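You operate a simulated robot arm through the tools that you are given. There is no shell and no other tool. Be economical: measure what you need, move in short steps, check, and stop when the job is done.

You run a simulated two-armed robot. Do the job below in one go: nothing can be reset, and whatever is moved stays where it is left.

Task
Press the zero button two times. Then stack the 2.9 blue reel from the top of the grey table on top of the 2.1 blue reel. Then put the brown board piece from the top of the blue chest on the top of the white cabinet. Then open the right grey locker door, take the cable lug from the top of the blue bench and put it on the right grey locker shelf and shut the door again. Then open the middle drawer of the green bench, fetch the blue pad and set it in the inside of the green bench's middle drawer, then shut the drawer. Then open the left sliding door, put the tub on the top of the blue bench away on the lower shelf of the rack, then shut the door. Then open the third chest drawer from the top, fetch the blue clamp and set it in the inside from the top of the third chest drawer and shut the drawer again. The order counts. Set down upright: tub, blue clamp.

Only the result counts: the job must be done as asked and must still hold three seconds after the hand-in. Knocking over, shifting, dropping, spilling or breaking anything else fails it.

Robot
Two 7-joint arms with two-finger parallel grippers on one trunk, on a base that drives. Base frame: it is fixed to the floor where the robot stands at the start and does not move with it; the origin is under the middle of the robot, x ahead of it, y to its left, z up. Readings come in mm, degrees, newtons and seconds.
The left shoulder is at the start at [70, 130, 1212], the right one opposite. With the tool pointing down near the work surface each hand reaches from about 180 to 500 mm from the robot's upright axis, wherever it stands, measured 20 degrees to its own side. Places, roughly: blue clamp (11x4x6 cm) [-1800, 3500, 900]; blue pad (6x9x4 cm) [-4900, 7900, 900]; blue reel [500, 500, 1000]; brown board piece (8x4x2 cm) [0, 800, 900]; cable lug [-5000, 7750, 750]; inside of the green bench's middle drawer [-3200, 4900, 500]; inside of the third chest drawer [-100, 1200, 400]; left sliding door [-900, 2000, 700]; lower shelf of the rack [-600, 2000, 500]; middle drawer of the green bench [-3300, 4900, 500]; right grey locker door [-5500, 8700, 900]; right grey locker shelf (26x41 cm) [-5340, 8820, 1480]; third chest drawer [-100, 1200, 400]; top of the white cabinet (24x29 cm) [-140, -520, 1100]; tub [-5250, 8000, 1000]; zero button [600, 0, 900]. Payload 1.57 kg a hand.
The TCP of each hand is the grasp point between the finger pads, 30 mm short of the fingertips. In the tool frame z runs along the fingers and y along their closing line. Largest opening 80 mm; finger width 17, thickness 12; the body of the gripper, 40 by 82 mm, starts 80 mm behind the TCP.
Orientation is that of the tool frame in the base frame, as a unit quaternion [x, y, z, w]. With the fingers straight down and closing along the base's y, the tool's x points along the base's -x, its y along +y and its z along -z.

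Tools
- The arms move only by the tool arm_command. It takes "left_steps", "right_steps" or both (then of equal length, played together; a hand with none holds still); each is a list that holds one entry, the list of rows, each a list of 7 numbers: the turn, a rotation vector about the base's x, y, z in degrees, then the shift along the base's x, y, z in mm, then the gripper command, from -1 (shut) to 1 (fully open), values between in proportion. In form: [[[rx, ry, rz, dx, dy, dz, grip], ...]]. A call has 1 to 20 rows; each row is the pose to reach, as a shift and turn from the pose commanded when the call began. A row lasts 0.2 s, in which the tool goes at most 50 mm and 8.6 degrees; a call with a longer step from one row to the next is refused whole, and so is a gripper value outside its range. Where a pose cannot be reached the arm comes as near as it can. A force on the tool above 40 N (or 10 N above the force at the start of the call, whichever is more), or a blocked arm, ends the call early, and 0.2 s more pass. The fingers move at their own pace (about 108 mm/s each) and stop on an object; they squeeze with about 33 N. The grip force told is the motor's: it shows also when the fingers shut on nothing. Time passes only in rows, and 0.2 s behind the last, so rows that repeat a pose let the fingers close. It gives the time, the measured TCP pose, the force on the tool (base axes), the opening and the grip force at its end, in the units of the frame above (readings bear some noise), with the torque about the TCP (base axes, N m) and any sound that the robot's microphone picked up.
- Cameras (640 x 400 px; columns grow to the right, rows downward): "scene" is now at [103.7, -3.2, 1401.7]; the picture's right is [0.05, -1.00, 0.00], its down [-0.87, -0.04, -0.48] and it looks along [0.48, 0.02, -0.88] (base axes); focal length 214 px, centre (320, 200). "left" rides on the left gripper at [72, 7, -122] in its tool frame; the picture's right is [-0.09, 1.00, 0.00], its down [-0.84, -0.08, -0.54] and it looks along [-0.54, -0.05, 0.84] (tool axes); focal length 238 px, centre (320, 200). "right" rides on the right gripper at [72, -7, -122] in its tool frame; the picture's right is [0.09, 1.00, 0.00], its down [-0.84, 0.08, -0.54] and it looks along [-0.54, 0.05, 0.84] (tool axes); focal length 238 px, centre (320, 200). There is no depth. A picture from a camera that has moved, and an enlarged one, comes with that camera's place and axes in the base frame and with its lens. The place of the scene camera against the robot may be out by one fixed shift of up to 25 mm in any direction.
- grab_frame(camera): a new picture of that camera. The clock stands still meanwhile.
- lift_body(by): slides the trunk up (or, below 0, down) by that many mm; the arms and the scene camera ride with it, the base frame stays. It gives what a move gives, with no picture.
- steer(legs): drives the robot by 1 to 6 legs, each [ahead, left, turn to the left] in mm, mm and degrees, along the robot's own axes; the way and the turn of a leg run together, so that a leg with both is an arc; at most 1500 mm and 180 degrees a leg. The arms and the cameras ride along, it lands a little off, and it stops where it bumps. It gives what a move gives.
- turn_head(pan, tilt): turns the head with the scene camera to pan (to the left, within 86 degrees either way) and tilt (down, from -29 to 69), counted from straight ahead of the robot. It gives what a move gives.
- zoom(camera, box): a new picture of the part [left, top, right, bottom] of that camera's present view, enlarged. The clock stands still meanwhile.
- finish_job(): hands the job in; it is judged then, once.

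Work in short steps. Places have to be worked out from the pictures, the camera data and where the tool is seen: move nearer, look again, correct. Check each grasp and each placing, and mend what went wrong. You have 535 turns and 320 pictures in all, those below and enlarged ones among them. Open the grippers and draw the arms clear of the work before you hand the job in, unless the task says otherwise.

The tools are called by a JSON object that holds its "op" and its "data". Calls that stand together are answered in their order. arm_command: Moves the arms, as the interface text tells. Its arguments: {"type":"object","properties":{"left_steps":{"type":"array","items":{"type":"array","items":{"type":"array","items":{"type":"number"}}}},"right_steps":{"type":"array","items":{"type":"array","items":{"type":"array","items":{"type":"number"}}}}},"required":[]} The other tools are called the same way: lift_body (by) slides the trunk up or down; steer (legs) drives the base; turn_head (pan, tilt) turns the head that bears the scene camera; grab_frame (camera) takes a picture; zoom (camera, box) takes an enlarged picture of a part of a camera's view; finish_job () hands the job in.

At the start:

```text
t: 0.0
left_eef_pos: [186.1, 207.0, 1260.1]
left_tcp_rot: [0.001, 1.0, 0.0, 0.0]
left_wrist_force: [-0.2, -0.3, -0.4]
left_moment: [-0.01, -0.01, -0.02]
left_grip_width: 79.9
left_grasp_force: 0.0
right_eef_pos: [226.2, 21.8, 1259.6]
right_tcp_rot: [0.0, 1.0, 0.0, 0.0]
right_wrist_force: [0.4, -0.7, 0.4]
right_moment: [0.01, 0.02, 0.02]
right_grip_width: 79.9
right_grasp_force: 0.0
trunk travel left (down, up): [-850.0, 90.0]
robot x, y, heading: [0.3, 1.4, 0.1]
head pan, tilt: [2.6, 61.1]
```

scene: 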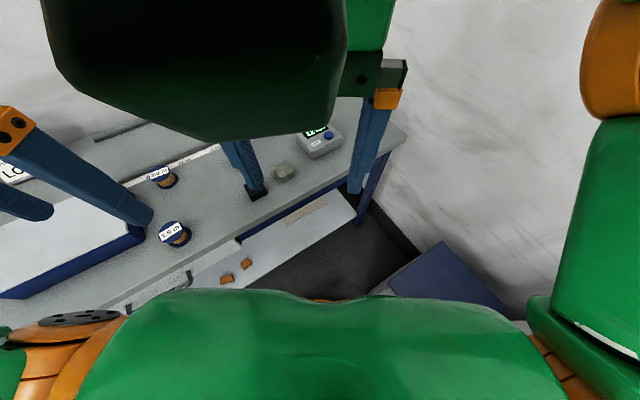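
right: 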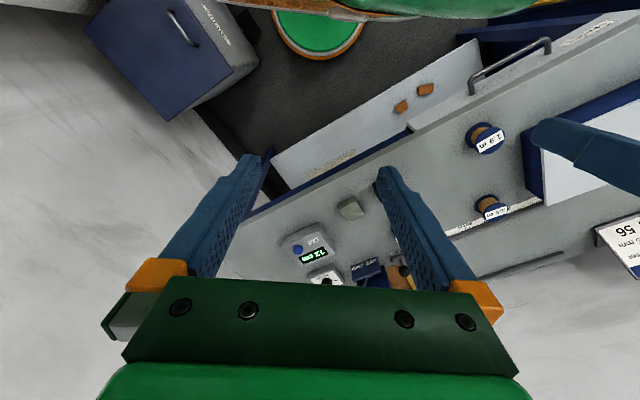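
left: 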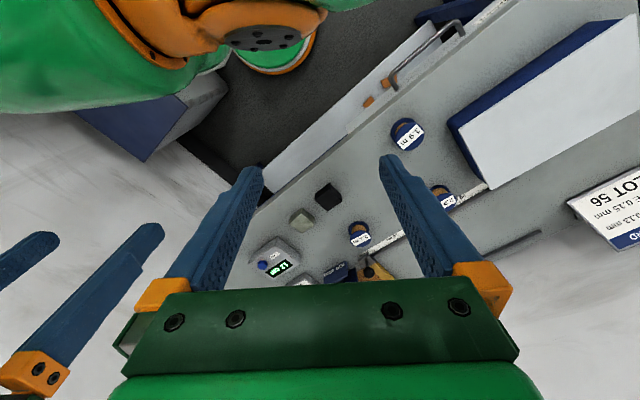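

The zero button seems to be on the grey device with a green display. I enlarge the hand views to read the labels.

{"op": "zoom", "data": {"camera": "left", "box": [240, 100, 480, 300]}}

{"op": "zoom", "data": {"camera": "right", "box": [270, 100, 530, 290]}}

```text
2.00 times, centred on (360, 200) of left
camera zoom: at [114.4, 214.4, 1381.4], right [0.09, 1.0, 0.0], down [0.84, -0.08, 0.54], along [0.54, -0.05, -0.84], focal length 477 px, centre (240, 200)
```

zoom: 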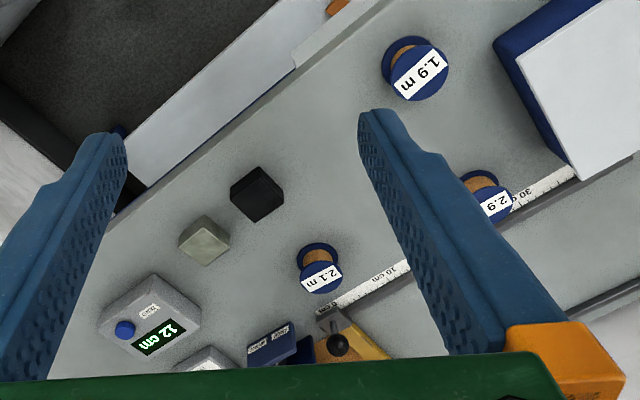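

```text
2.11 times, centred on (400, 195) of right
camera zoom: at [154.0, 16.1, 1381.5], right [-0.09, 1.0, 0.0], down [0.84, 0.08, 0.54], along [0.54, 0.05, -0.84], focal length 502 px, centre (152, 210)
```

zoom: 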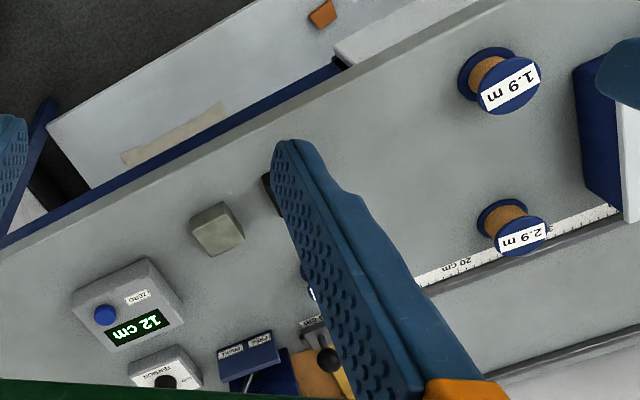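

Triangulating the two views puts the button top at about [630, 0, 903]. The table is turned about 35° to the left of me, so I turn to face it and look.

{"op": "steer", "data": {"legs": [[0, 0, 35]]}}

{"op": "turn_head", "data": {"pan": -30, "tilt": 55}}

{"op": "grab_frame", "data": {"camera": "scene"}}

{"op": "grab_frame", "data": {"camera": "right"}}

```text
t: 2.1
left_eef_pos: [31.5, 276.6, 1258.9]
left_tcp_rot: [-0.305, 0.952, 0.0, 0.0]
left_wrist_force: [0.1, 0.2, 0.6]
left_moment: [0.01, 0.02, 0.0]
left_grip_width: 80.0
left_grasp_force: 0.0
right_eef_pos: [171.7, 150.2, 1259.4]
right_tcp_rot: [-0.306, 0.952, 0.0, 0.0]
right_wrist_force: [0.8, 0.2, 0.1]
right_moment: [0.02, -0.02, 0.02]
right_grip_width: 80.1
right_grasp_force: 0.1
trunk travel left (down, up): [-850.0, 90.0]
robot x, y, heading: [1.4, -2.6, 35.4]
head pan, tilt: [2.6, 61.1]
```

```text
t: 3.1
left_eef_pos: [31.5, 275.6, 1260.6]
left_tcp_rot: [-0.306, 0.952, 0.0, 0.0]
left_wrist_force: [-0.1, 0.1, -0.3]
left_moment: [-0.04, 0.02, 0.0]
left_grip_width: 79.8
left_grasp_force: 0.0
right_eef_pos: [169.7, 149.9, 1259.8]
right_tcp_rot: [-0.306, 0.952, 0.0, 0.0]
right_wrist_force: [0.1, -0.1, -0.4]
right_moment: [0.0, -0.03, -0.03]
right_grip_width: 79.9
right_grasp_force: 0.0
trunk travel left (down, up): [-850.0, 90.0]
robot x, y, heading: [-1.9, -1.0, 35.7]
head pan, tilt: [-30.0, 55.0]
```

```text
314 pictures are left
camera scene: at [100.6, 30.3, 1409.1], right [0.1, -1.0, 0.0], down [-0.82, -0.08, -0.57], along [0.57, 0.06, -0.82], focal length 214 px, centre (320, 200)
```

scene: 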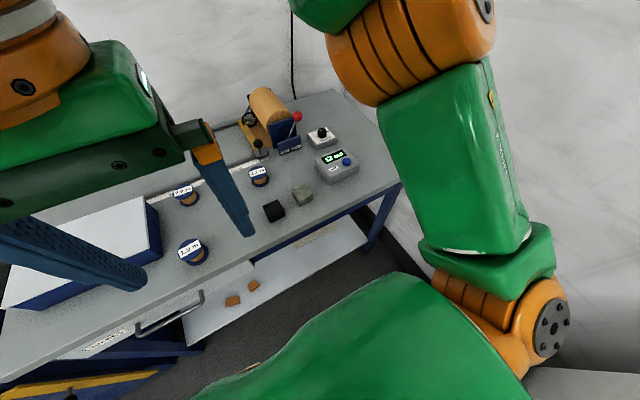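

```text
313 pictures are left
camera right: at [115.7, 103.0, 1381.5], right [-0.65, 0.76, 0.0], down [0.64, 0.55, 0.54], along [0.41, 0.36, -0.84], focal length 238 px, centre (320, 200)
```

right: 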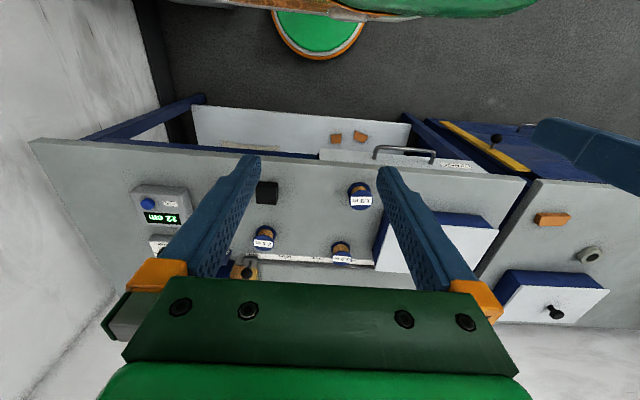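

The table is now square to me and I can see clear floor ahead. I drive a little ahead and right so the button comes within reach of the right hand.

{"op": "steer", "data": {"legs": [[120, -100, 0]]}}

{"op": "grab_frame", "data": {"camera": "right"}}

{"op": "grab_frame", "data": {"camera": "scene"}}

```text
t: 4.5
left_eef_pos: [180.6, 265.5, 1259.5]
left_tcp_rot: [-0.306, 0.952, -0.001, 0.001]
left_wrist_force: [0.0, 0.1, -0.5]
left_moment: [0.0, -0.01, -0.01]
left_grip_width: 80.0
left_grasp_force: 0.2
right_eef_pos: [320.1, 140.7, 1260.7]
right_tcp_rot: [-0.306, 0.952, 0.0, 0.0]
right_wrist_force: [0.0, -0.1, -0.1]
right_moment: [0.01, -0.01, 0.01]
right_grip_width: 80.0
right_grasp_force: 0.1
trunk travel left (down, up): [-850.0, 90.0]
robot x, y, heading: [151.4, -7.9, 35.3]
head pan, tilt: [-30.0, 55.0]
```

```text
312 pictures are left
camera right: at [265.8, 93.1, 1381.9], right [-0.66, 0.75, 0.0], down [0.63, 0.55, 0.54], along [0.41, 0.36, -0.84], focal length 238 px, centre (320, 200)
```

right: 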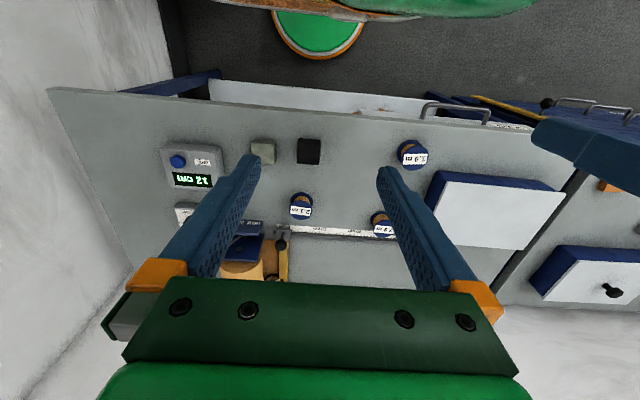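

```text
311 pictures are left
camera scene: at [250.7, 20.3, 1409.4], right [0.1, -0.99, 0.0], down [-0.81, -0.08, -0.58], along [0.57, 0.06, -0.82], focal length 214 px, centre (320, 200)
```

scene: 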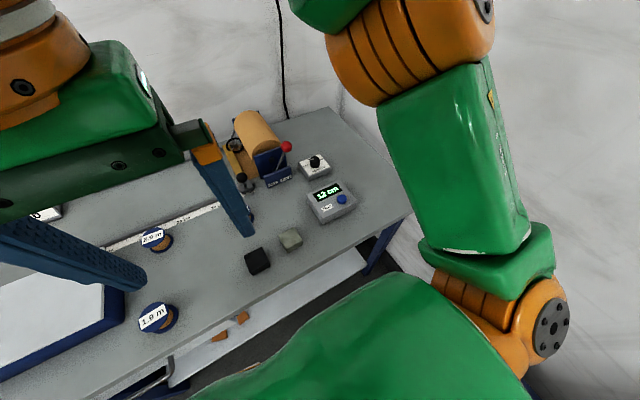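

The button stays at [628, 0, 903] in the new view. I move the closed right gripper above it, stopping at TCP z about 990.

{"op": "arm_command", "data": {"right_steps": [[[0, 0, 0, 38, -18, 0, -1], [0, 0, 0, 77, -35, 0, -1], [0, 0, 0, 115, -53, 0, -1], [0, 0, 0, 154, -70, -20, -1], [0, 0, 0, 192, -88, -50, -1], [0, 0, 0, 231, -106, -80, -1], [0, 0, 0, 270, -123, -110, -1], [0, 0, 0, 308, -141, -140, -1], [0, 0, 0, 308, -141, -185, -1], [0, 0, 0, 308, -141, -230, -1], [0, 0, 0, 308, -141, -270, -1], [0, 0, 0, 308, -141, -270, -1]]]}}

{"op": "grab_frame", "data": {"camera": "right"}}

```text
refused: row 5 steps farther than a row can; nothing moved
```

```text
310 pictures are left
camera right: at [265.8, 93.1, 1381.9], right [-0.66, 0.75, 0.0], down [0.63, 0.55, 0.54], along [0.41, 0.36, -0.84], focal length 238 px, centre (320, 200)
```

right: 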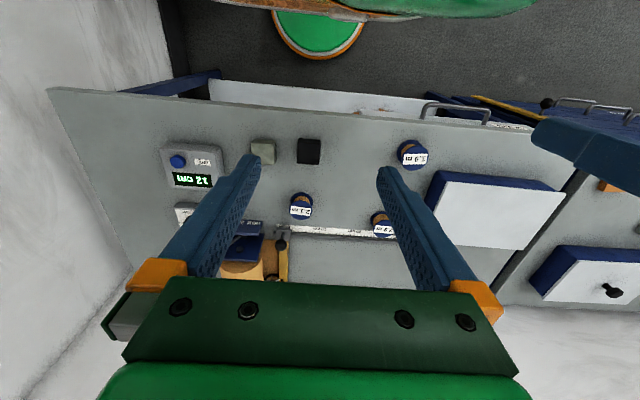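

One row was too long. I use more, shorter rows.

{"op": "arm_command", "data": {"right_steps": [[[0, 0, 0, 38, -18, 0, -1], [0, 0, 0, 77, -35, 0, -1], [0, 0, 0, 115, -53, 0, -1], [0, 0, 0, 154, -70, -20, -1], [0, 0, 0, 192, -88, -40, -1], [0, 0, 0, 231, -106, -60, -1], [0, 0, 0, 270, -123, -80, -1], [0, 0, 0, 308, -141, -100, -1], [0, 0, 0, 308, -141, -140, -1], [0, 0, 0, 308, -141, -185, -1], [0, 0, 0, 308, -141, -230, -1], [0, 0, 0, 308, -141, -270, -1], [0, 0, 0, 308, -141, -270, -1]]]}}

{"op": "grab_frame", "data": {"camera": "right"}}

```text
t: 7.3
left_eef_pos: [184.6, 265.8, 1258.3]
left_tcp_rot: [-0.307, 0.952, 0.0, 0.0]
left_wrist_force: [-0.5, 0.9, 1.0]
left_moment: [-0.02, 0.0, 0.0]
left_grip_width: 80.1
left_grasp_force: 0.0
right_eef_pos: [633.0, 0.6, 989.8]
right_tcp_rot: [-0.307, 0.952, 0.0, 0.0]
right_wrist_force: [-0.6, -1.0, 0.7]
right_moment: [0.0, 0.01, -0.01]
right_grip_width: 0.0
right_grasp_force: 21.5
trunk travel left (down, up): [-850.0, 90.0]
robot x, y, heading: [158.1, -8.6, 35.6]
head pan, tilt: [-30.0, 55.0]
```

```text
309 pictures are left
camera right: at [577.8, -48.2, 1111.6], right [-0.66, 0.75, 0.0], down [0.63, 0.55, 0.54], along [0.41, 0.36, -0.84], focal length 238 px, centre (320, 200)
```

right: 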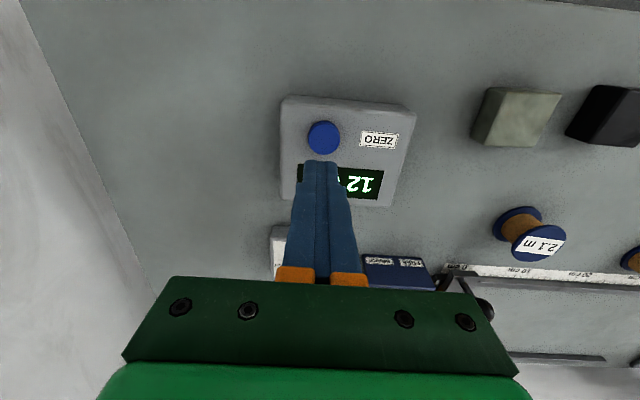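

The gripper is over the button; the view shows I should shift about 6 mm back. I go down slowly to press once and come up again.

{"op": "arm_command", "data": {"right_steps": [[[0, 0, 0, -6, -1, -15, -1], [0, 0, 0, -6, -1, -35, -1], [0, 0, 0, -6, -1, -48, -1], [0, 0, 0, -6, -1, -53, -1], [0, 0, 0, -6, -1, -56, -1], [0, 0, 0, -6, -1, -59, -1], [0, 0, 0, -6, -1, -61, -1], [0, 0, 0, -6, -1, -63, -1]]]}}

{"op": "grab_frame", "data": {"camera": "right"}}

```text
t: 9.1
left_eef_pos: [175.1, 262.5, 1260.5]
left_tcp_rot: [-0.306, 0.952, -0.001, 0.005]
left_wrist_force: [-1.6, 0.5, 0.1]
left_moment: [0.02, -0.06, 0.01]
left_grip_width: 80.1
left_grasp_force: 0.0
right_eef_pos: [623.7, -3.8, 934.8]
right_tcp_rot: [-0.306, 0.952, 0.001, 0.01]
right_wrist_force: [6.5, -0.2, 18.2]
right_moment: [0.06, -0.34, -0.06]
right_grip_width: 0.1
right_grasp_force: 21.1
trunk travel left (down, up): [-850.0, 90.0]
robot x, y, heading: [150.2, -11.8, 36.1]
head pan, tilt: [-30.0, 55.0]
heard: click
stopped in row 8 (right hand): the force on the tool passed its limit at 42 N (the readings are from after the stop); the commanded pose is now the measured one
```

```text
308 pictures are left
camera right: at [564.6, -51.2, 1054.1], right [-0.65, 0.76, -0.01], down [0.63, 0.55, 0.56], along [0.43, 0.36, -0.83], focal length 238 px, centre (320, 200)
```

right: 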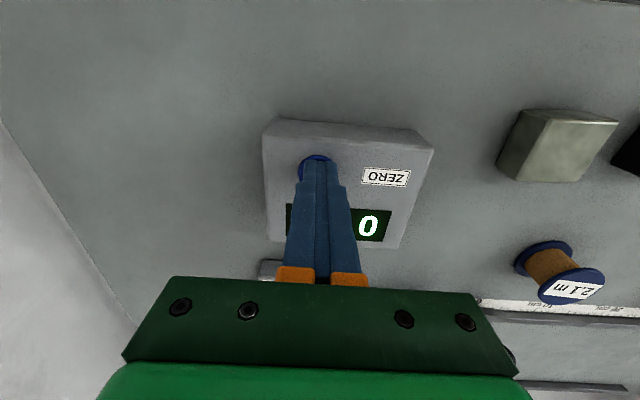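

One click was heard and the display shows 0. I lift clear to let the button come back, then press a second time.

{"op": "arm_command", "data": {"right_steps": [[[0, 0, 0, 0, 0, 15, -1], [0, 0, 0, 0, 0, 25, -1], [0, 0, 0, 0, 0, 25, -1], [0, 0, 0, 0, 0, 25, -1]]]}}

{"op": "arm_command", "data": {"right_steps": [[[0, 0, 0, 0, 0, -12, -1], [0, 0, 0, 0, 0, -20, -1], [0, 0, 0, 0, 0, -24, -1], [0, 0, 0, 0, 0, -26, -1], [0, 0, 0, 0, 0, -28, -1]]]}}

```text
t: 10.1
left_eef_pos: [186.4, 266.4, 1259.6]
left_tcp_rot: [-0.307, 0.952, 0.0, 0.0]
left_wrist_force: [0.2, -0.1, -0.2]
left_moment: [-0.01, 0.0, -0.03]
left_grip_width: 79.9
left_grasp_force: 0.1
right_eef_pos: [628.0, -0.9, 953.7]
right_tcp_rot: [-0.306, 0.952, 0.001, 0.003]
right_wrist_force: [-0.4, 0.2, 0.0]
right_moment: [-0.01, 0.02, 0.01]
right_grip_width: 0.0
right_grasp_force: 21.8
trunk travel left (down, up): [-850.0, 90.0]
robot x, y, heading: [156.3, -12.8, 35.6]
head pan, tilt: [-30.0, 55.0]
```

```text
t: 11.2
left_eef_pos: [174.3, 263.1, 1261.0]
left_tcp_rot: [-0.307, 0.952, 0.0, 0.005]
left_wrist_force: [-0.4, 0.2, -0.6]
left_moment: [0.01, -0.07, 0.03]
left_grip_width: 80.1
left_grasp_force: 0.1
right_eef_pos: [623.2, -2.0, 934.5]
right_tcp_rot: [-0.305, 0.952, 0.003, 0.015]
right_wrist_force: [5.3, -1.2, 23.4]
right_moment: [-0.19, 0.04, 0.04]
right_grip_width: 0.0
right_grasp_force: 21.2
trunk travel left (down, up): [-850.0, 90.0]
robot x, y, heading: [156.7, -11.8, 35.6]
head pan, tilt: [-30.0, 55.0]
heard: click
stopped in row 5 (right hand): the force on the tool passed its limit at 42 N (the readings are from after the stop); the commanded pose is now the measured one
```

A second click was heard, so the zero button has now been pressed two times. I raise the right hand and tuck it back over the near side.

{"op": "arm_command", "data": {"right_steps": [[[0, 0, 0, 0, 0, 40, -1], [0, 0, 0, 0, 0, 85, -1], [0, 0, 0, 0, 0, 130, -1], [0, 0, 0, -35, 10, 160, -1], [0, 0, 0, -75, 25, 180, -1], [0, 0, 0, -115, 35, 200, -1], [0, 0, 0, -155, 45, 220, -1], [0, 0, 0, -195, 55, 240, -1], [0, 0, 0, -235, 65, 260, -1], [0, 0, 0, -270, 70, 290, -1], [0, 0, 0, -300, 75, 320, -1], [0, 0, 0, -300, 75, 320, -1]]]}}

{"op": "steer", "data": {"legs": [[50, 80, 0]]}}

{"op": "grab_frame", "data": {"camera": "left"}}

{"op": "grab_frame", "data": {"camera": "right"}}

```text
t: 13.8
left_eef_pos: [185.3, 265.7, 1259.6]
left_tcp_rot: [-0.306, 0.952, 0.0, 0.0]
left_wrist_force: [-0.5, 0.1, -0.5]
left_moment: [0.0, 0.0, 0.01]
left_grip_width: 80.0
left_grasp_force: 0.0
right_eef_pos: [329.1, 74.6, 1247.2]
right_tcp_rot: [-0.305, 0.952, 0.002, 0.006]
right_wrist_force: [-0.1, -0.3, -0.7]
right_moment: [-0.02, 0.02, -0.02]
right_grip_width: 0.4
right_grasp_force: 20.8
trunk travel left (down, up): [-850.0, 90.0]
robot x, y, heading: [155.5, -10.1, 35.9]
head pan, tilt: [-30.0, 55.0]
```

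```text
t: 15.0
left_eef_pos: [180.2, 353.2, 1261.9]
left_tcp_rot: [-0.307, 0.952, 0.003, 0.0]
left_wrist_force: [-0.4, -0.3, -0.1]
left_moment: [0.05, -0.05, 0.0]
left_grip_width: 79.9
left_grasp_force: 0.1
right_eef_pos: [324.5, 160.7, 1247.6]
right_tcp_rot: [-0.305, 0.952, 0.005, 0.008]
right_wrist_force: [-0.3, -0.6, 0.4]
right_moment: [0.08, 0.0, -0.04]
right_grip_width: 0.1
right_grasp_force: 21.5
trunk travel left (down, up): [-850.0, 90.0]
robot x, y, heading: [149.4, 85.5, 36.1]
head pan, tilt: [-30.0, 55.0]
```

```text
307 pictures are left
camera left: at [117.6, 316.2, 1382.9], right [-0.51, 0.86, 0.01], down [0.72, 0.42, 0.54], along [0.47, 0.28, -0.84], focal length 238 px, centre (320, 200)
```

left: 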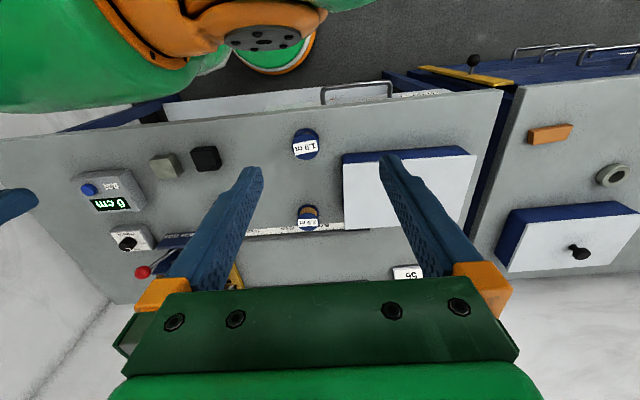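

```text
306 pictures are left
camera right: at [267.8, 112.7, 1369.4], right [-0.65, 0.76, 0.0], down [0.63, 0.54, 0.56], along [0.42, 0.37, -0.83], focal length 238 px, centre (320, 200)
```

right: 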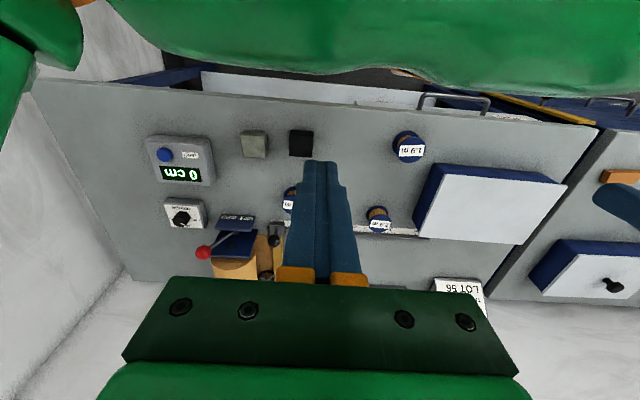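

The display shows 0 cm and reel 2.9 is at about [466, 490]. I lower the trunk by 100 mm for more reach, then bring the left hand high over the reel.

{"op": "lift_body", "data": {"by": -100}}

{"op": "arm_command", "data": {"left_steps": [[[0, 0, 0, 40, 20, 0, 1], [0, 0, 0, 80, 40, 0, 1], [0, 0, 0, 120, 60, 0, 1], [0, 0, 0, 160, 80, 0, 1], [0, 0, 0, 200, 100, 0, 1], [0, 0, 0, 240, 120, 0, 1], [0, 0, 0, 280, 137, 0, 1], [0, 0, 0, 286, 137, -40, 1], [0, 0, 0, 286, 137, -80, 1], [0, 0, 0, 286, 137, -120, 1], [0, 0, 0, 286, 137, -150, 1], [0, 0, 0, 286, 137, -150, 1]]]}}

{"op": "grab_frame", "data": {"camera": "left"}}

```text
t: 16.3
left_eef_pos: [179.4, 359.7, 1160.7]
left_tcp_rot: [-0.306, 0.952, 0.0, 0.0]
left_wrist_force: [-0.3, 0.0, 0.1]
left_moment: [-0.01, -0.05, 0.0]
left_grip_width: 80.2
left_grasp_force: 0.0
right_eef_pos: [324.2, 166.5, 1148.2]
right_tcp_rot: [-0.305, 0.952, 0.002, 0.008]
right_wrist_force: [0.4, 0.2, -0.9]
right_moment: [0.01, -0.02, 0.01]
right_grip_width: 0.0
right_grasp_force: 21.0
trunk travel left (down, up): [-750.0, 190.0]
robot x, y, heading: [150.9, 84.2, 35.6]
head pan, tilt: [-30.0, 55.0]
```

```text
t: 18.9
left_eef_pos: [384.7, 485.0, 1004.0]
left_tcp_rot: [-0.307, 0.952, 0.001, 0.002]
left_wrist_force: [-0.4, -0.7, -0.2]
left_moment: [0.02, -0.02, 0.02]
left_grip_width: 79.8
left_grasp_force: 0.1
left hand out of reach, approached as far as the arm can: row 4, 5, 6, 7, 8, 9, 10, 11, 12
right_eef_pos: [322.8, 168.5, 1147.9]
right_tcp_rot: [-0.304, 0.952, 0.002, 0.007]
right_wrist_force: [0.6, -0.1, -0.8]
right_moment: [0.05, 0.01, -0.03]
right_grip_width: 0.0
right_grasp_force: 21.3
trunk travel left (down, up): [-750.0, 190.0]
robot x, y, heading: [149.4, 84.0, 36.0]
head pan, tilt: [-30.0, 55.0]
```

```text
305 pictures are left
camera left: at [323.6, 450.3, 1124.4], right [-0.51, 0.86, 0.0], down [0.72, 0.43, 0.54], along [0.47, 0.27, -0.84], focal length 238 px, centre (320, 200)
```

left: 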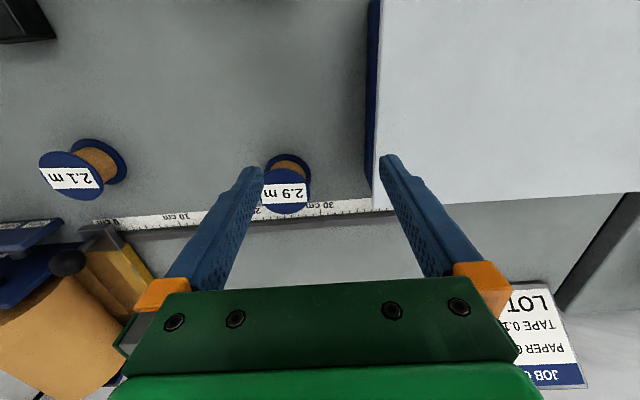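

The left arm tops out about 465 mm from the axis, so I have to come closer. I look down at the gap between my body and the table edge first.

{"op": "turn_head", "data": {"pan": 0, "tilt": 69}}

{"op": "grab_frame", "data": {"camera": "scene"}}

```text
t: 19.8
left_eef_pos: [385.6, 486.1, 1002.3]
left_tcp_rot: [-0.307, 0.952, 0.001, 0.002]
left_wrist_force: [0.1, -0.7, 0.5]
left_moment: [0.01, 0.0, 0.03]
left_grip_width: 80.1
left_grasp_force: 0.0
right_eef_pos: [322.9, 167.9, 1149.4]
right_tcp_rot: [-0.304, 0.953, 0.002, 0.005]
right_wrist_force: [1.1, 0.2, -0.4]
right_moment: [0.02, 0.0, -0.01]
right_grip_width: 0.0
right_grasp_force: 21.2
trunk travel left (down, up): [-750.0, 190.0]
robot x, y, heading: [146.7, 85.5, 35.5]
head pan, tilt: [0.0, 68.8]
```

```text
304 pictures are left
camera scene: at [223.3, 139.1, 1293.6], right [0.58, -0.81, 0.0], down [-0.76, -0.54, -0.36], along [0.29, 0.21, -0.93], focal length 214 px, centre (320, 200)
```

scene: 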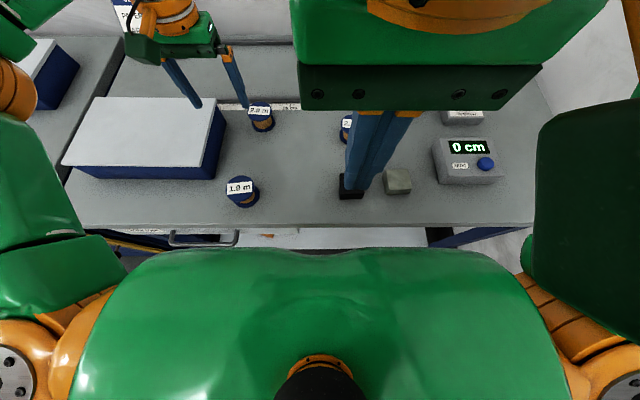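

My torso has about 70 mm to the table edge, so I go just 25 mm ahead and tilt the left hand 20° forward for the rest of the reach. First I raise the hand a little and tilt it.

{"op": "steer", "data": {"legs": [[25, 0, 0]]}}

{"op": "arm_command", "data": {"left_steps": [[[4, -5.6, 0, 0, 0, 10, 1], [8, -11.2, 0, 0, 0, 10, 1], [11.6, -16.2, 0, 10, 0, 10, 1], [11.6, -16.2, 0, 30, 0, 10, 1], [11.6, -16.2, 0, 55, 0, 10, 1], [11.6, -16.2, 0, 65, 0, 10, 1], [11.6, -16.2, 0, 65, 0, 0, 1], [11.6, -16.2, 0, 65, 0, 0, 1]]]}}

{"op": "grab_frame", "data": {"camera": "left"}}

```text
t: 20.6
left_eef_pos: [403.1, 497.6, 1005.2]
left_tcp_rot: [-0.306, 0.952, 0.001, 0.003]
left_wrist_force: [-0.5, 0.3, -0.7]
left_moment: [0.02, 0.0, 0.02]
left_grip_width: 80.1
left_grasp_force: 0.1
right_eef_pos: [339.2, 180.6, 1149.8]
right_tcp_rot: [-0.306, 0.952, 0.003, 0.009]
right_wrist_force: [-0.3, -0.3, -0.3]
right_moment: [0.01, -0.06, -0.01]
right_grip_width: 0.0
right_grasp_force: 21.2
trunk travel left (down, up): [-750.0, 190.0]
robot x, y, heading: [168.1, 97.6, 35.6]
head pan, tilt: [0.0, 68.8]
```

```text
t: 22.4
left_eef_pos: [466.5, 500.2, 1002.7]
left_tcp_rot: [-0.301, 0.937, 0.052, 0.167]
left_wrist_force: [0.3, -0.2, -0.6]
left_moment: [-0.03, 0.02, -0.01]
left_grip_width: 80.0
left_grasp_force: 0.0
left hand out of reach, approached as far as the arm can: row 6, 7, 8
right_eef_pos: [343.9, 182.9, 1148.4]
right_tcp_rot: [-0.306, 0.952, 0.002, 0.007]
right_wrist_force: [-0.2, 0.9, 0.0]
right_moment: [-0.01, -0.04, -0.06]
right_grip_width: 0.2
right_grasp_force: 21.3
trunk travel left (down, up): [-750.0, 190.0]
robot x, y, heading: [168.9, 95.2, 35.6]
head pan, tilt: [0.0, 68.8]
```

```text
303 pictures are left
camera left: at [374.9, 443.8, 1092.3], right [-0.51, 0.86, 0.03], down [0.53, 0.29, 0.8], along [0.68, 0.42, -0.6], focal length 238 px, centre (320, 200)
```

left: 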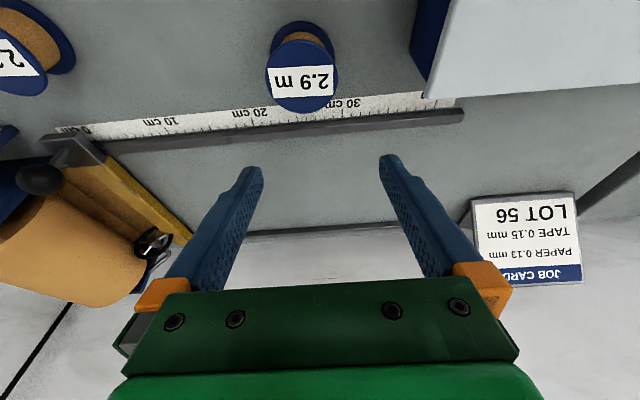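

Reel 2.9 shows about 17 mm to the left of the finger centre line, at roughly [474, 489], and its flange is about 66 mm wide. I shift across and come down to z about 930, then look again.

{"op": "arm_command", "data": {"left_steps": [[[0, 0, 0, 8, -12, -20, 1], [0, 0, 0, 8, -12, -50, 1], [0, 0, 0, 8, -12, -70, 1], [0, 0, 0, 8, -12, -70, 1]]]}}

{"op": "grab_frame", "data": {"camera": "left"}}

{"op": "zoom", "data": {"camera": "scene", "box": [120, 60, 360, 220]}}

```text
t: 23.4
left_eef_pos: [459.6, 489.8, 934.8]
left_tcp_rot: [-0.301, 0.938, 0.052, 0.165]
left_wrist_force: [-0.3, 1.1, 0.6]
left_moment: [-0.01, -0.02, 0.0]
left_grip_width: 80.0
left_grasp_force: 0.1
left hand out of reach, approached as far as the arm can: row 1, 2, 3, 4
right_eef_pos: [344.4, 183.1, 1149.3]
right_tcp_rot: [-0.306, 0.952, 0.002, 0.007]
right_wrist_force: [-0.6, -0.5, 0.4]
right_moment: [0.0, 0.01, -0.01]
right_grip_width: 0.0
right_grasp_force: 21.6
trunk travel left (down, up): [-750.0, 190.0]
robot x, y, heading: [166.4, 97.1, 35.5]
head pan, tilt: [0.0, 68.8]
```

```text
302 pictures are left
camera left: at [368.3, 433.4, 1025.4], right [-0.51, 0.86, 0.03], down [0.53, 0.29, 0.8], along [0.68, 0.42, -0.6], focal length 238 px, centre (320, 200)
```

left: 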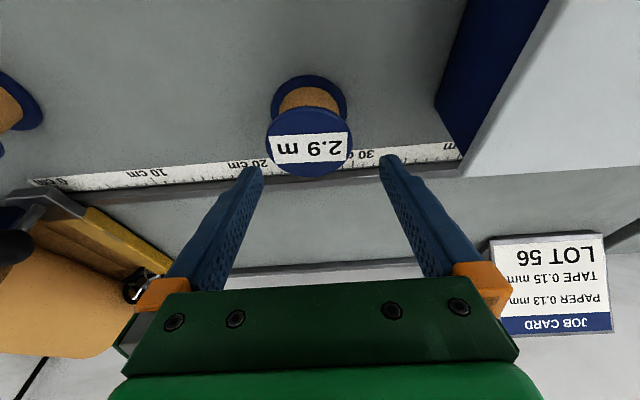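

```text
2.50 times, centred on (240, 140) of scene
camera zoom: at [243.2, 153.3, 1293.6], right [0.58, -0.81, 0.0], down [-0.76, -0.54, -0.36], along [0.29, 0.21, -0.93], focal length 536 px, centre (520, 350)
```

zoom: 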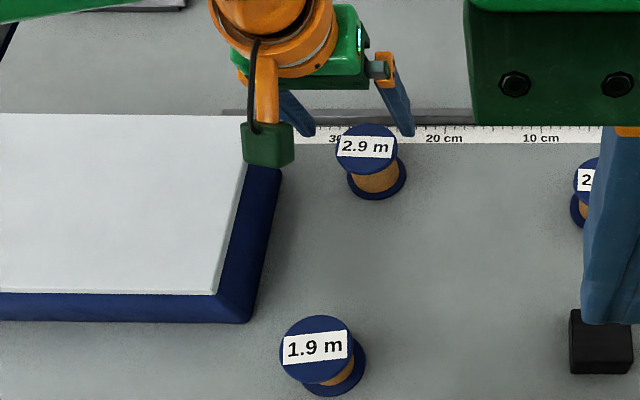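

Intersecting the two hand views puts the top flange at about [468, 488, 885] with a diameter of 64 mm. I drive 15 mm nearer to gain reach and look again.

{"op": "steer", "data": {"legs": [[15, 0, 0]]}}

{"op": "grab_frame", "data": {"camera": "left"}}

```text
t: 24.2
left_eef_pos: [470.7, 498.4, 937.8]
left_tcp_rot: [-0.302, 0.937, 0.053, 0.166]
left_wrist_force: [-0.5, -0.5, 0.4]
left_moment: [0.04, -0.01, 0.0]
left_grip_width: 79.9
left_grasp_force: 0.0
right_eef_pos: [353.5, 190.5, 1150.1]
right_tcp_rot: [-0.306, 0.952, 0.002, 0.007]
right_wrist_force: [-0.6, 0.0, -0.7]
right_moment: [0.05, -0.02, 0.01]
right_grip_width: 0.0
right_grasp_force: 21.7
trunk travel left (down, up): [-750.0, 190.0]
robot x, y, heading: [180.6, 109.8, 36.2]
head pan, tilt: [0.0, 68.8]
```

```text
300 pictures are left
camera left: at [378.4, 440.8, 1026.6], right [-0.51, 0.86, 0.03], down [0.53, 0.29, 0.8], along [0.68, 0.42, -0.6], focal length 238 px, centre (320, 200)
```

left: 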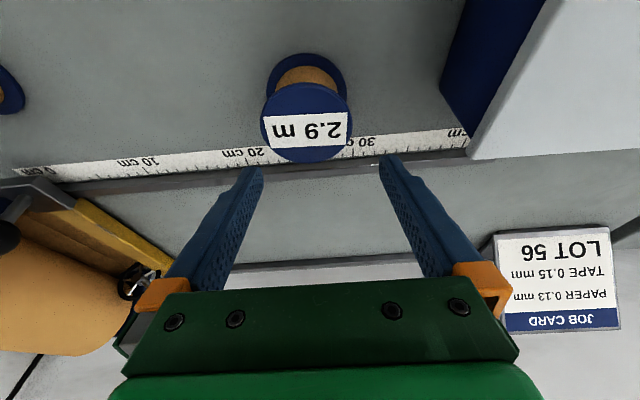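

The reel is now at [471, 489, 877]. My commanded pose is probably still the unreached one, so I correct for that, go down partway and read back.

{"op": "arm_command", "data": {"left_steps": [[[0, 0, 0, -17, -5, -10, 1], [0, 0, 0, -17, -5, -25, 1], [0, 0, 0, -17, -5, -25, 1], [0, 0, 0, -17, -5, -25, 1]]]}}

{"op": "grab_frame", "data": {"camera": "left"}}

```text
t: 25.2
left_eef_pos: [455.1, 494.0, 911.3]
left_tcp_rot: [-0.302, 0.937, 0.053, 0.166]
left_wrist_force: [-0.2, -0.2, -0.5]
left_moment: [0.0, 0.0, 0.01]
left_grip_width: 80.0
left_grasp_force: 0.1
right_eef_pos: [355.5, 190.9, 1149.0]
right_tcp_rot: [-0.305, 0.952, 0.002, 0.007]
right_wrist_force: [-0.5, 0.5, -0.5]
right_moment: [0.01, -0.02, -0.02]
right_grip_width: 0.1
right_grasp_force: 21.7
trunk travel left (down, up): [-750.0, 190.0]
robot x, y, heading: [177.4, 104.1, 35.7]
head pan, tilt: [0.0, 68.8]
```

```text
299 pictures are left
camera left: at [363.8, 437.4, 1000.7], right [-0.51, 0.86, 0.03], down [0.53, 0.29, 0.8], along [0.68, 0.42, -0.6], focal length 238 px, centre (320, 200)
```

left: 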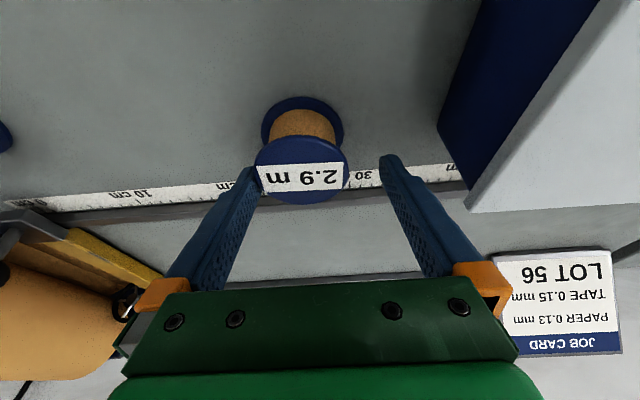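

The command follows the reached pose after all. I shift 14 mm and -6 mm to centre over the reel, slightly higher, and check.

{"op": "arm_command", "data": {"left_steps": [[[0, 0, 0, 7, -3, 8, 1], [0, 0, 0, 14, -6, 8, 1], [0, 0, 0, 14, -6, 8, 1], [0, 0, 0, 14, -6, 8, 1]]]}}

{"op": "grab_frame", "data": {"camera": "left"}}

```text
t: 26.2
left_eef_pos: [467.6, 488.4, 919.2]
left_tcp_rot: [-0.301, 0.937, 0.052, 0.167]
left_wrist_force: [-0.4, -0.3, 1.0]
left_moment: [0.03, -0.03, 0.04]
left_grip_width: 79.9
left_grasp_force: 0.0
left hand out of reach, approached as far as the arm can: row 2, 3, 4
right_eef_pos: [355.7, 191.2, 1148.2]
right_tcp_rot: [-0.306, 0.952, 0.002, 0.007]
right_wrist_force: [1.0, -0.2, 0.0]
right_moment: [0.0, -0.01, -0.02]
right_grip_width: 0.0
right_grasp_force: 21.5
trunk travel left (down, up): [-750.0, 190.0]
robot x, y, heading: [179.7, 106.1, 35.7]
head pan, tilt: [0.0, 68.8]
```

```text
298 pictures are left
camera left: at [374.6, 432.0, 1009.5], right [-0.51, 0.86, 0.03], down [0.53, 0.29, 0.8], along [0.68, 0.42, -0.6], focal length 238 px, centre (320, 200)
```

left: 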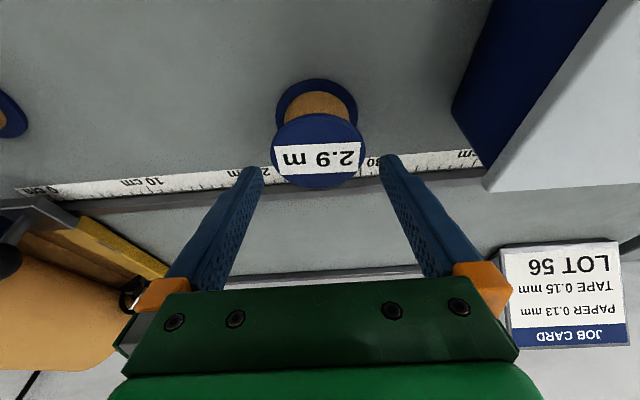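

The reel is centred between the fingers, about 35 mm straight below the grasp point. I descend 40 mm and close.

{"op": "arm_command", "data": {"left_steps": [[[0, 0, 0, 0, 0, -15, 1], [0, 0, 0, 0, 0, -30, 1], [0, 0, 0, 0, 0, -40, 1], [0, 0, 0, 0, 0, -40, 1], [0, 0, 0, 0, 0, -40, -0.2], [0, 0, 0, 0, 0, -40, -1], [0, 0, 0, 0, 0, -40, -1], [0, 0, 0, 0, 0, -40, -1]]]}}

{"op": "grab_frame", "data": {"camera": "left"}}

```text
t: 27.4
left_eef_pos: [452.0, 493.8, 892.0]
left_tcp_rot: [-0.303, 0.936, 0.054, 0.173]
left_wrist_force: [-3.4, 3.8, 15.7]
left_moment: [0.49, 0.33, 0.1]
left_grip_width: 57.2
left_grasp_force: 19.0
left hand out of reach, approached as far as the arm can: row 1, 2, 3, 4, 5, 6
right_eef_pos: [350.9, 191.9, 1149.8]
right_tcp_rot: [-0.306, 0.952, 0.002, 0.009]
right_wrist_force: [-0.2, -0.2, 0.7]
right_moment: [-0.04, 0.0, -0.01]
right_grip_width: 0.0
right_grasp_force: 21.0
trunk travel left (down, up): [-750.0, 190.0]
robot x, y, heading: [183.4, 107.8, 35.7]
head pan, tilt: [0.0, 68.8]
stopped in row 6 (left hand): the force on the tool passed its limit at 51 N (the readings are from after the stop); the commanded pose is now the measured one
```

```text
297 pictures are left
camera left: at [358.4, 436.2, 978.9], right [-0.51, 0.86, 0.03], down [0.52, 0.28, 0.81], along [0.68, 0.43, -0.59], focal length 238 px, centre (320, 200)
```

left: 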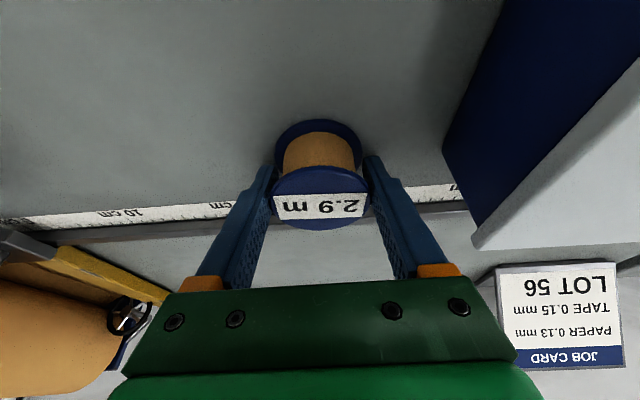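

The arm ran out of reach going down and closed off-centre at 57 mm. I open again, rise, and check that the reel still stands.

{"op": "arm_command", "data": {"left_steps": [[[0, 0, 0, 0, 0, 0, 1], [0, 0, 0, 0, 0, 0, 1], [0, 0, 0, 0, 0, 15, 1], [0, 0, 0, 0, 0, 40, 1], [0, 0, 0, 0, 0, 40, 1]]]}}

{"op": "grab_frame", "data": {"camera": "left"}}

{"op": "grab_frame", "data": {"camera": "scene"}}

```text
t: 28.6
left_eef_pos: [456.7, 493.5, 929.6]
left_tcp_rot: [-0.302, 0.937, 0.054, 0.17]
left_wrist_force: [-0.4, -0.1, -0.3]
left_moment: [0.01, 0.01, -0.02]
left_grip_width: 79.8
left_grasp_force: 0.1
right_eef_pos: [356.6, 191.9, 1148.9]
right_tcp_rot: [-0.305, 0.952, 0.002, 0.007]
right_wrist_force: [0.0, -0.7, 0.1]
right_moment: [-0.03, -0.02, 0.03]
right_grip_width: 0.0
right_grasp_force: 21.5
trunk travel left (down, up): [-750.0, 190.0]
robot x, y, heading: [182.5, 109.1, 35.6]
head pan, tilt: [0.0, 68.8]
```

```text
296 pictures are left
camera left: at [363.1, 436.3, 1017.3], right [-0.51, 0.86, 0.03], down [0.53, 0.29, 0.8], along [0.68, 0.42, -0.6], focal length 238 px, centre (320, 200)
```

left: 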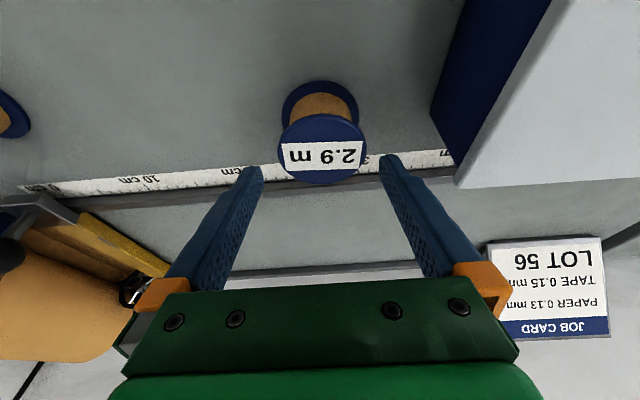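

```text
295 pictures are left
camera scene: at [255.8, 163.1, 1293.6], right [0.58, -0.81, 0.0], down [-0.76, -0.54, -0.36], along [0.29, 0.21, -0.93], focal length 214 px, centre (320, 200)
```

scene: 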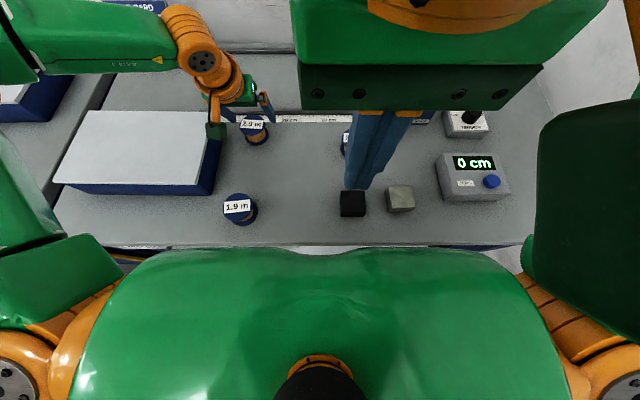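

The reel still stands, and I shouldn't drive nearer. I tilt the left hand a further 15° forward, which adds reach at the wrist, and look.

{"op": "arm_command", "data": {"left_steps": [[[4.4, -6.1, 0, 0, 0, 8, 1], [8.7, -12.2, 0, 0, 0, 12, 1], [8.7, -12.2, 0, 4, 4, 12, 1], [8.7, -12.2, 0, 4, 4, 12, 1]]]}}

{"op": "grab_frame", "data": {"camera": "left"}}

```text
t: 29.6
left_eef_pos: [458.5, 498.8, 940.8]
left_tcp_rot: [-0.293, 0.906, 0.092, 0.291]
left_wrist_force: [0.5, -0.9, -0.9]
left_moment: [-0.01, -0.02, 0.0]
left_grip_width: 79.8
left_grasp_force: 0.2
right_eef_pos: [356.4, 191.4, 1149.0]
right_tcp_rot: [-0.305, 0.952, 0.003, 0.006]
right_wrist_force: [0.2, -0.1, -0.3]
right_moment: [-0.02, 0.01, -0.02]
right_grip_width: 0.0
right_grasp_force: 20.8
trunk travel left (down, up): [-750.0, 190.0]
robot x, y, heading: [183.3, 105.3, 35.6]
head pan, tilt: [0.0, 68.8]
```

```text
294 pictures are left
camera left: at [350.2, 428.9, 998.0], right [-0.52, 0.85, 0.05], down [0.34, 0.15, 0.93], along [0.78, 0.5, -0.37], focal length 238 px, centre (320, 200)
```

left: 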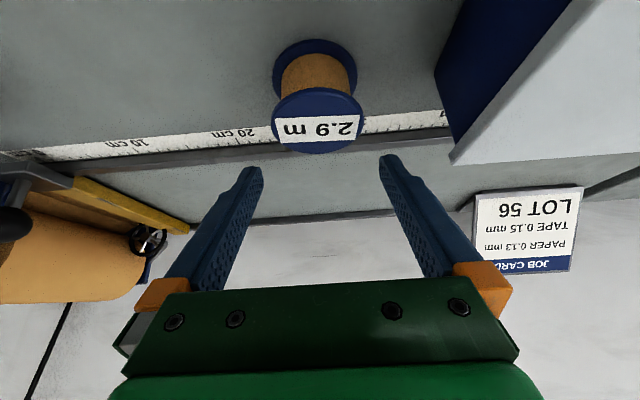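

The reel top is 54 mm straight below the grasp point and laterally centred. I descend 40 mm and verify the reach.

{"op": "arm_command", "data": {"left_steps": [[[0, 0, 0, 0, 1, -15, 1], [0, 0, 0, 1, 3, -30, 1], [0, 0, 0, 1, 3, -40, 1], [0, 0, 0, 1, 3, -40, 1]]]}}

{"op": "grab_frame", "data": {"camera": "left"}}

```text
t: 30.6
left_eef_pos: [460.1, 501.1, 900.8]
left_tcp_rot: [-0.292, 0.907, 0.092, 0.29]
left_wrist_force: [0.1, -0.6, 0.1]
left_moment: [-0.01, -0.03, -0.01]
left_grip_width: 79.9
left_grasp_force: 0.0
right_eef_pos: [356.1, 191.7, 1148.7]
right_tcp_rot: [-0.306, 0.952, 0.002, 0.006]
right_wrist_force: [0.6, -0.5, 0.5]
right_moment: [0.04, 0.01, 0.03]
right_grip_width: 0.0
right_grasp_force: 21.1
trunk travel left (down, up): [-750.0, 190.0]
robot x, y, heading: [182.2, 111.8, 35.6]
head pan, tilt: [0.0, 68.8]
```

```text
293 pictures are left
camera left: at [350.8, 431.8, 958.1], right [-0.52, 0.85, 0.05], down [0.34, 0.15, 0.93], along [0.78, 0.5, -0.37], focal length 238 px, centre (320, 200)
```

left: 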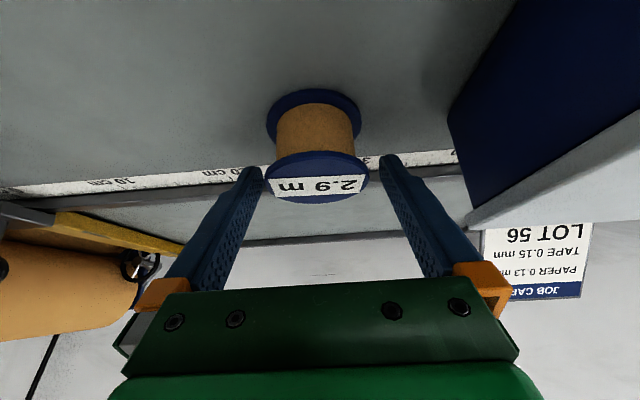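

Reach is fine now; the flange top is about 9 mm below the grasp point and centred. I go down 14 mm and close.

{"op": "arm_command", "data": {"left_steps": [[[0, 0, 0, 0, -2, -8, 1], [0, 0, 0, 0, -2, -14, 1], [0, 0, 0, 0, -2, -14, 0.7], [0, 0, 0, 0, -2, -14, 0.5], [0, 0, 0, 0, -2, -14, -1], [0, 0, 0, 0, -2, -14, -1]]]}}

{"op": "grab_frame", "data": {"camera": "left"}}

```text
t: 32.0
left_eef_pos: [456.2, 496.7, 889.1]
left_tcp_rot: [-0.291, 0.906, 0.092, 0.294]
left_wrist_force: [-5.5, 5.5, 22.1]
left_moment: [0.89, 0.35, 0.35]
left_grip_width: 57.0
left_grasp_force: 33.3
right_eef_pos: [351.7, 188.6, 1150.5]
right_tcp_rot: [-0.306, 0.952, 0.002, 0.009]
right_wrist_force: [0.6, -0.1, -0.4]
right_moment: [0.02, 0.01, -0.03]
right_grip_width: 0.0
right_grasp_force: 21.3
trunk travel left (down, up): [-750.0, 190.0]
robot x, y, heading: [184.1, 102.9, 35.7]
head pan, tilt: [0.0, 68.8]
```

```text
292 pictures are left
camera left: at [347.4, 427.8, 945.8], right [-0.52, 0.85, 0.05], down [0.34, 0.15, 0.93], along [0.79, 0.5, -0.37], focal length 238 px, centre (320, 200)
```

left: 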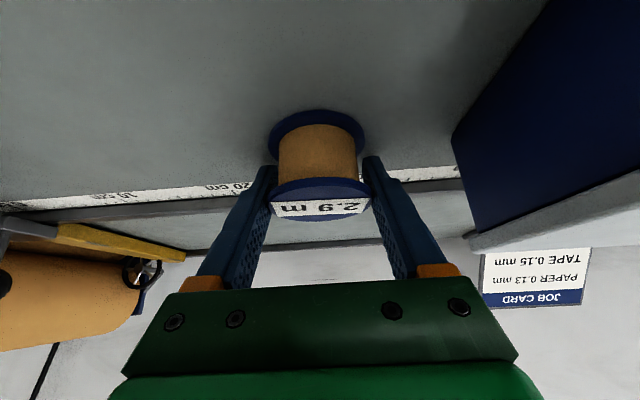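

The grip closed at 57 mm with 33 N, so the flange is 57 mm and the reel top is near z 895. The upward force suggests the fingertips just touch the table. I lift straight up.

{"op": "arm_command", "data": {"left_steps": [[[0, 0, 0, 0, 0, 10, -1], [0, 0, 0, 0, 0, 35, -1], [0, 0, 0, 0, 0, 70, -1], [0, 0, 0, 0, 0, 100, -1], [0, 0, 0, 0, 0, 100, -1]]]}}

{"op": "grab_frame", "data": {"camera": "left"}}

{"op": "grab_frame", "data": {"camera": "scene"}}

```text
t: 33.2
left_eef_pos: [458.8, 498.4, 987.6]
left_tcp_rot: [-0.293, 0.906, 0.092, 0.29]
left_wrist_force: [0.3, -0.5, -1.3]
left_moment: [0.01, 0.0, 0.03]
left_grip_width: 56.7
left_grasp_force: 32.4
right_eef_pos: [355.9, 192.5, 1149.0]
right_tcp_rot: [-0.306, 0.952, 0.003, 0.007]
right_wrist_force: [0.4, 0.1, -0.3]
right_moment: [0.02, 0.01, 0.01]
right_grip_width: 0.2
right_grasp_force: 20.9
trunk travel left (down, up): [-750.0, 190.0]
robot x, y, heading: [182.7, 103.6, 35.7]
head pan, tilt: [0.0, 68.8]
```

```text
291 pictures are left
camera left: at [351.5, 429.4, 1044.4], right [-0.52, 0.85, 0.05], down [0.34, 0.15, 0.93], along [0.78, 0.5, -0.37], focal length 238 px, centre (320, 200)
```

left: 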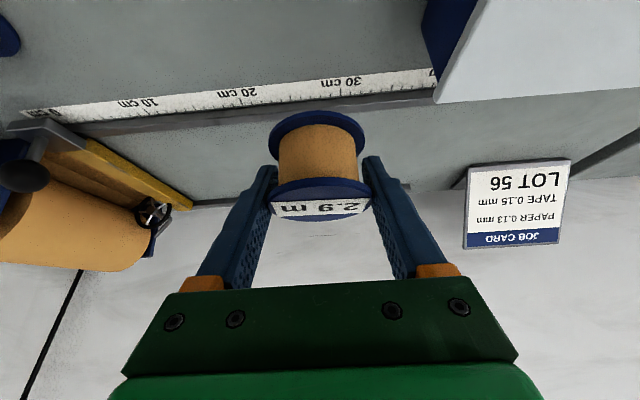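

```text
290 pictures are left
camera scene: at [255.6, 162.7, 1293.6], right [0.58, -0.81, 0.0], down [-0.76, -0.54, -0.36], along [0.29, 0.21, -0.93], focal length 214 px, centre (320, 200)
```

scene: 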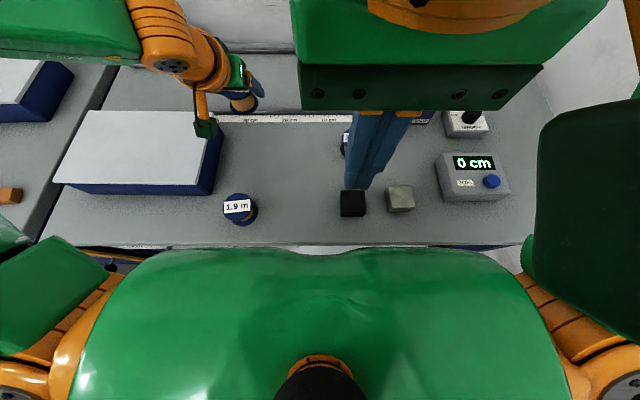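

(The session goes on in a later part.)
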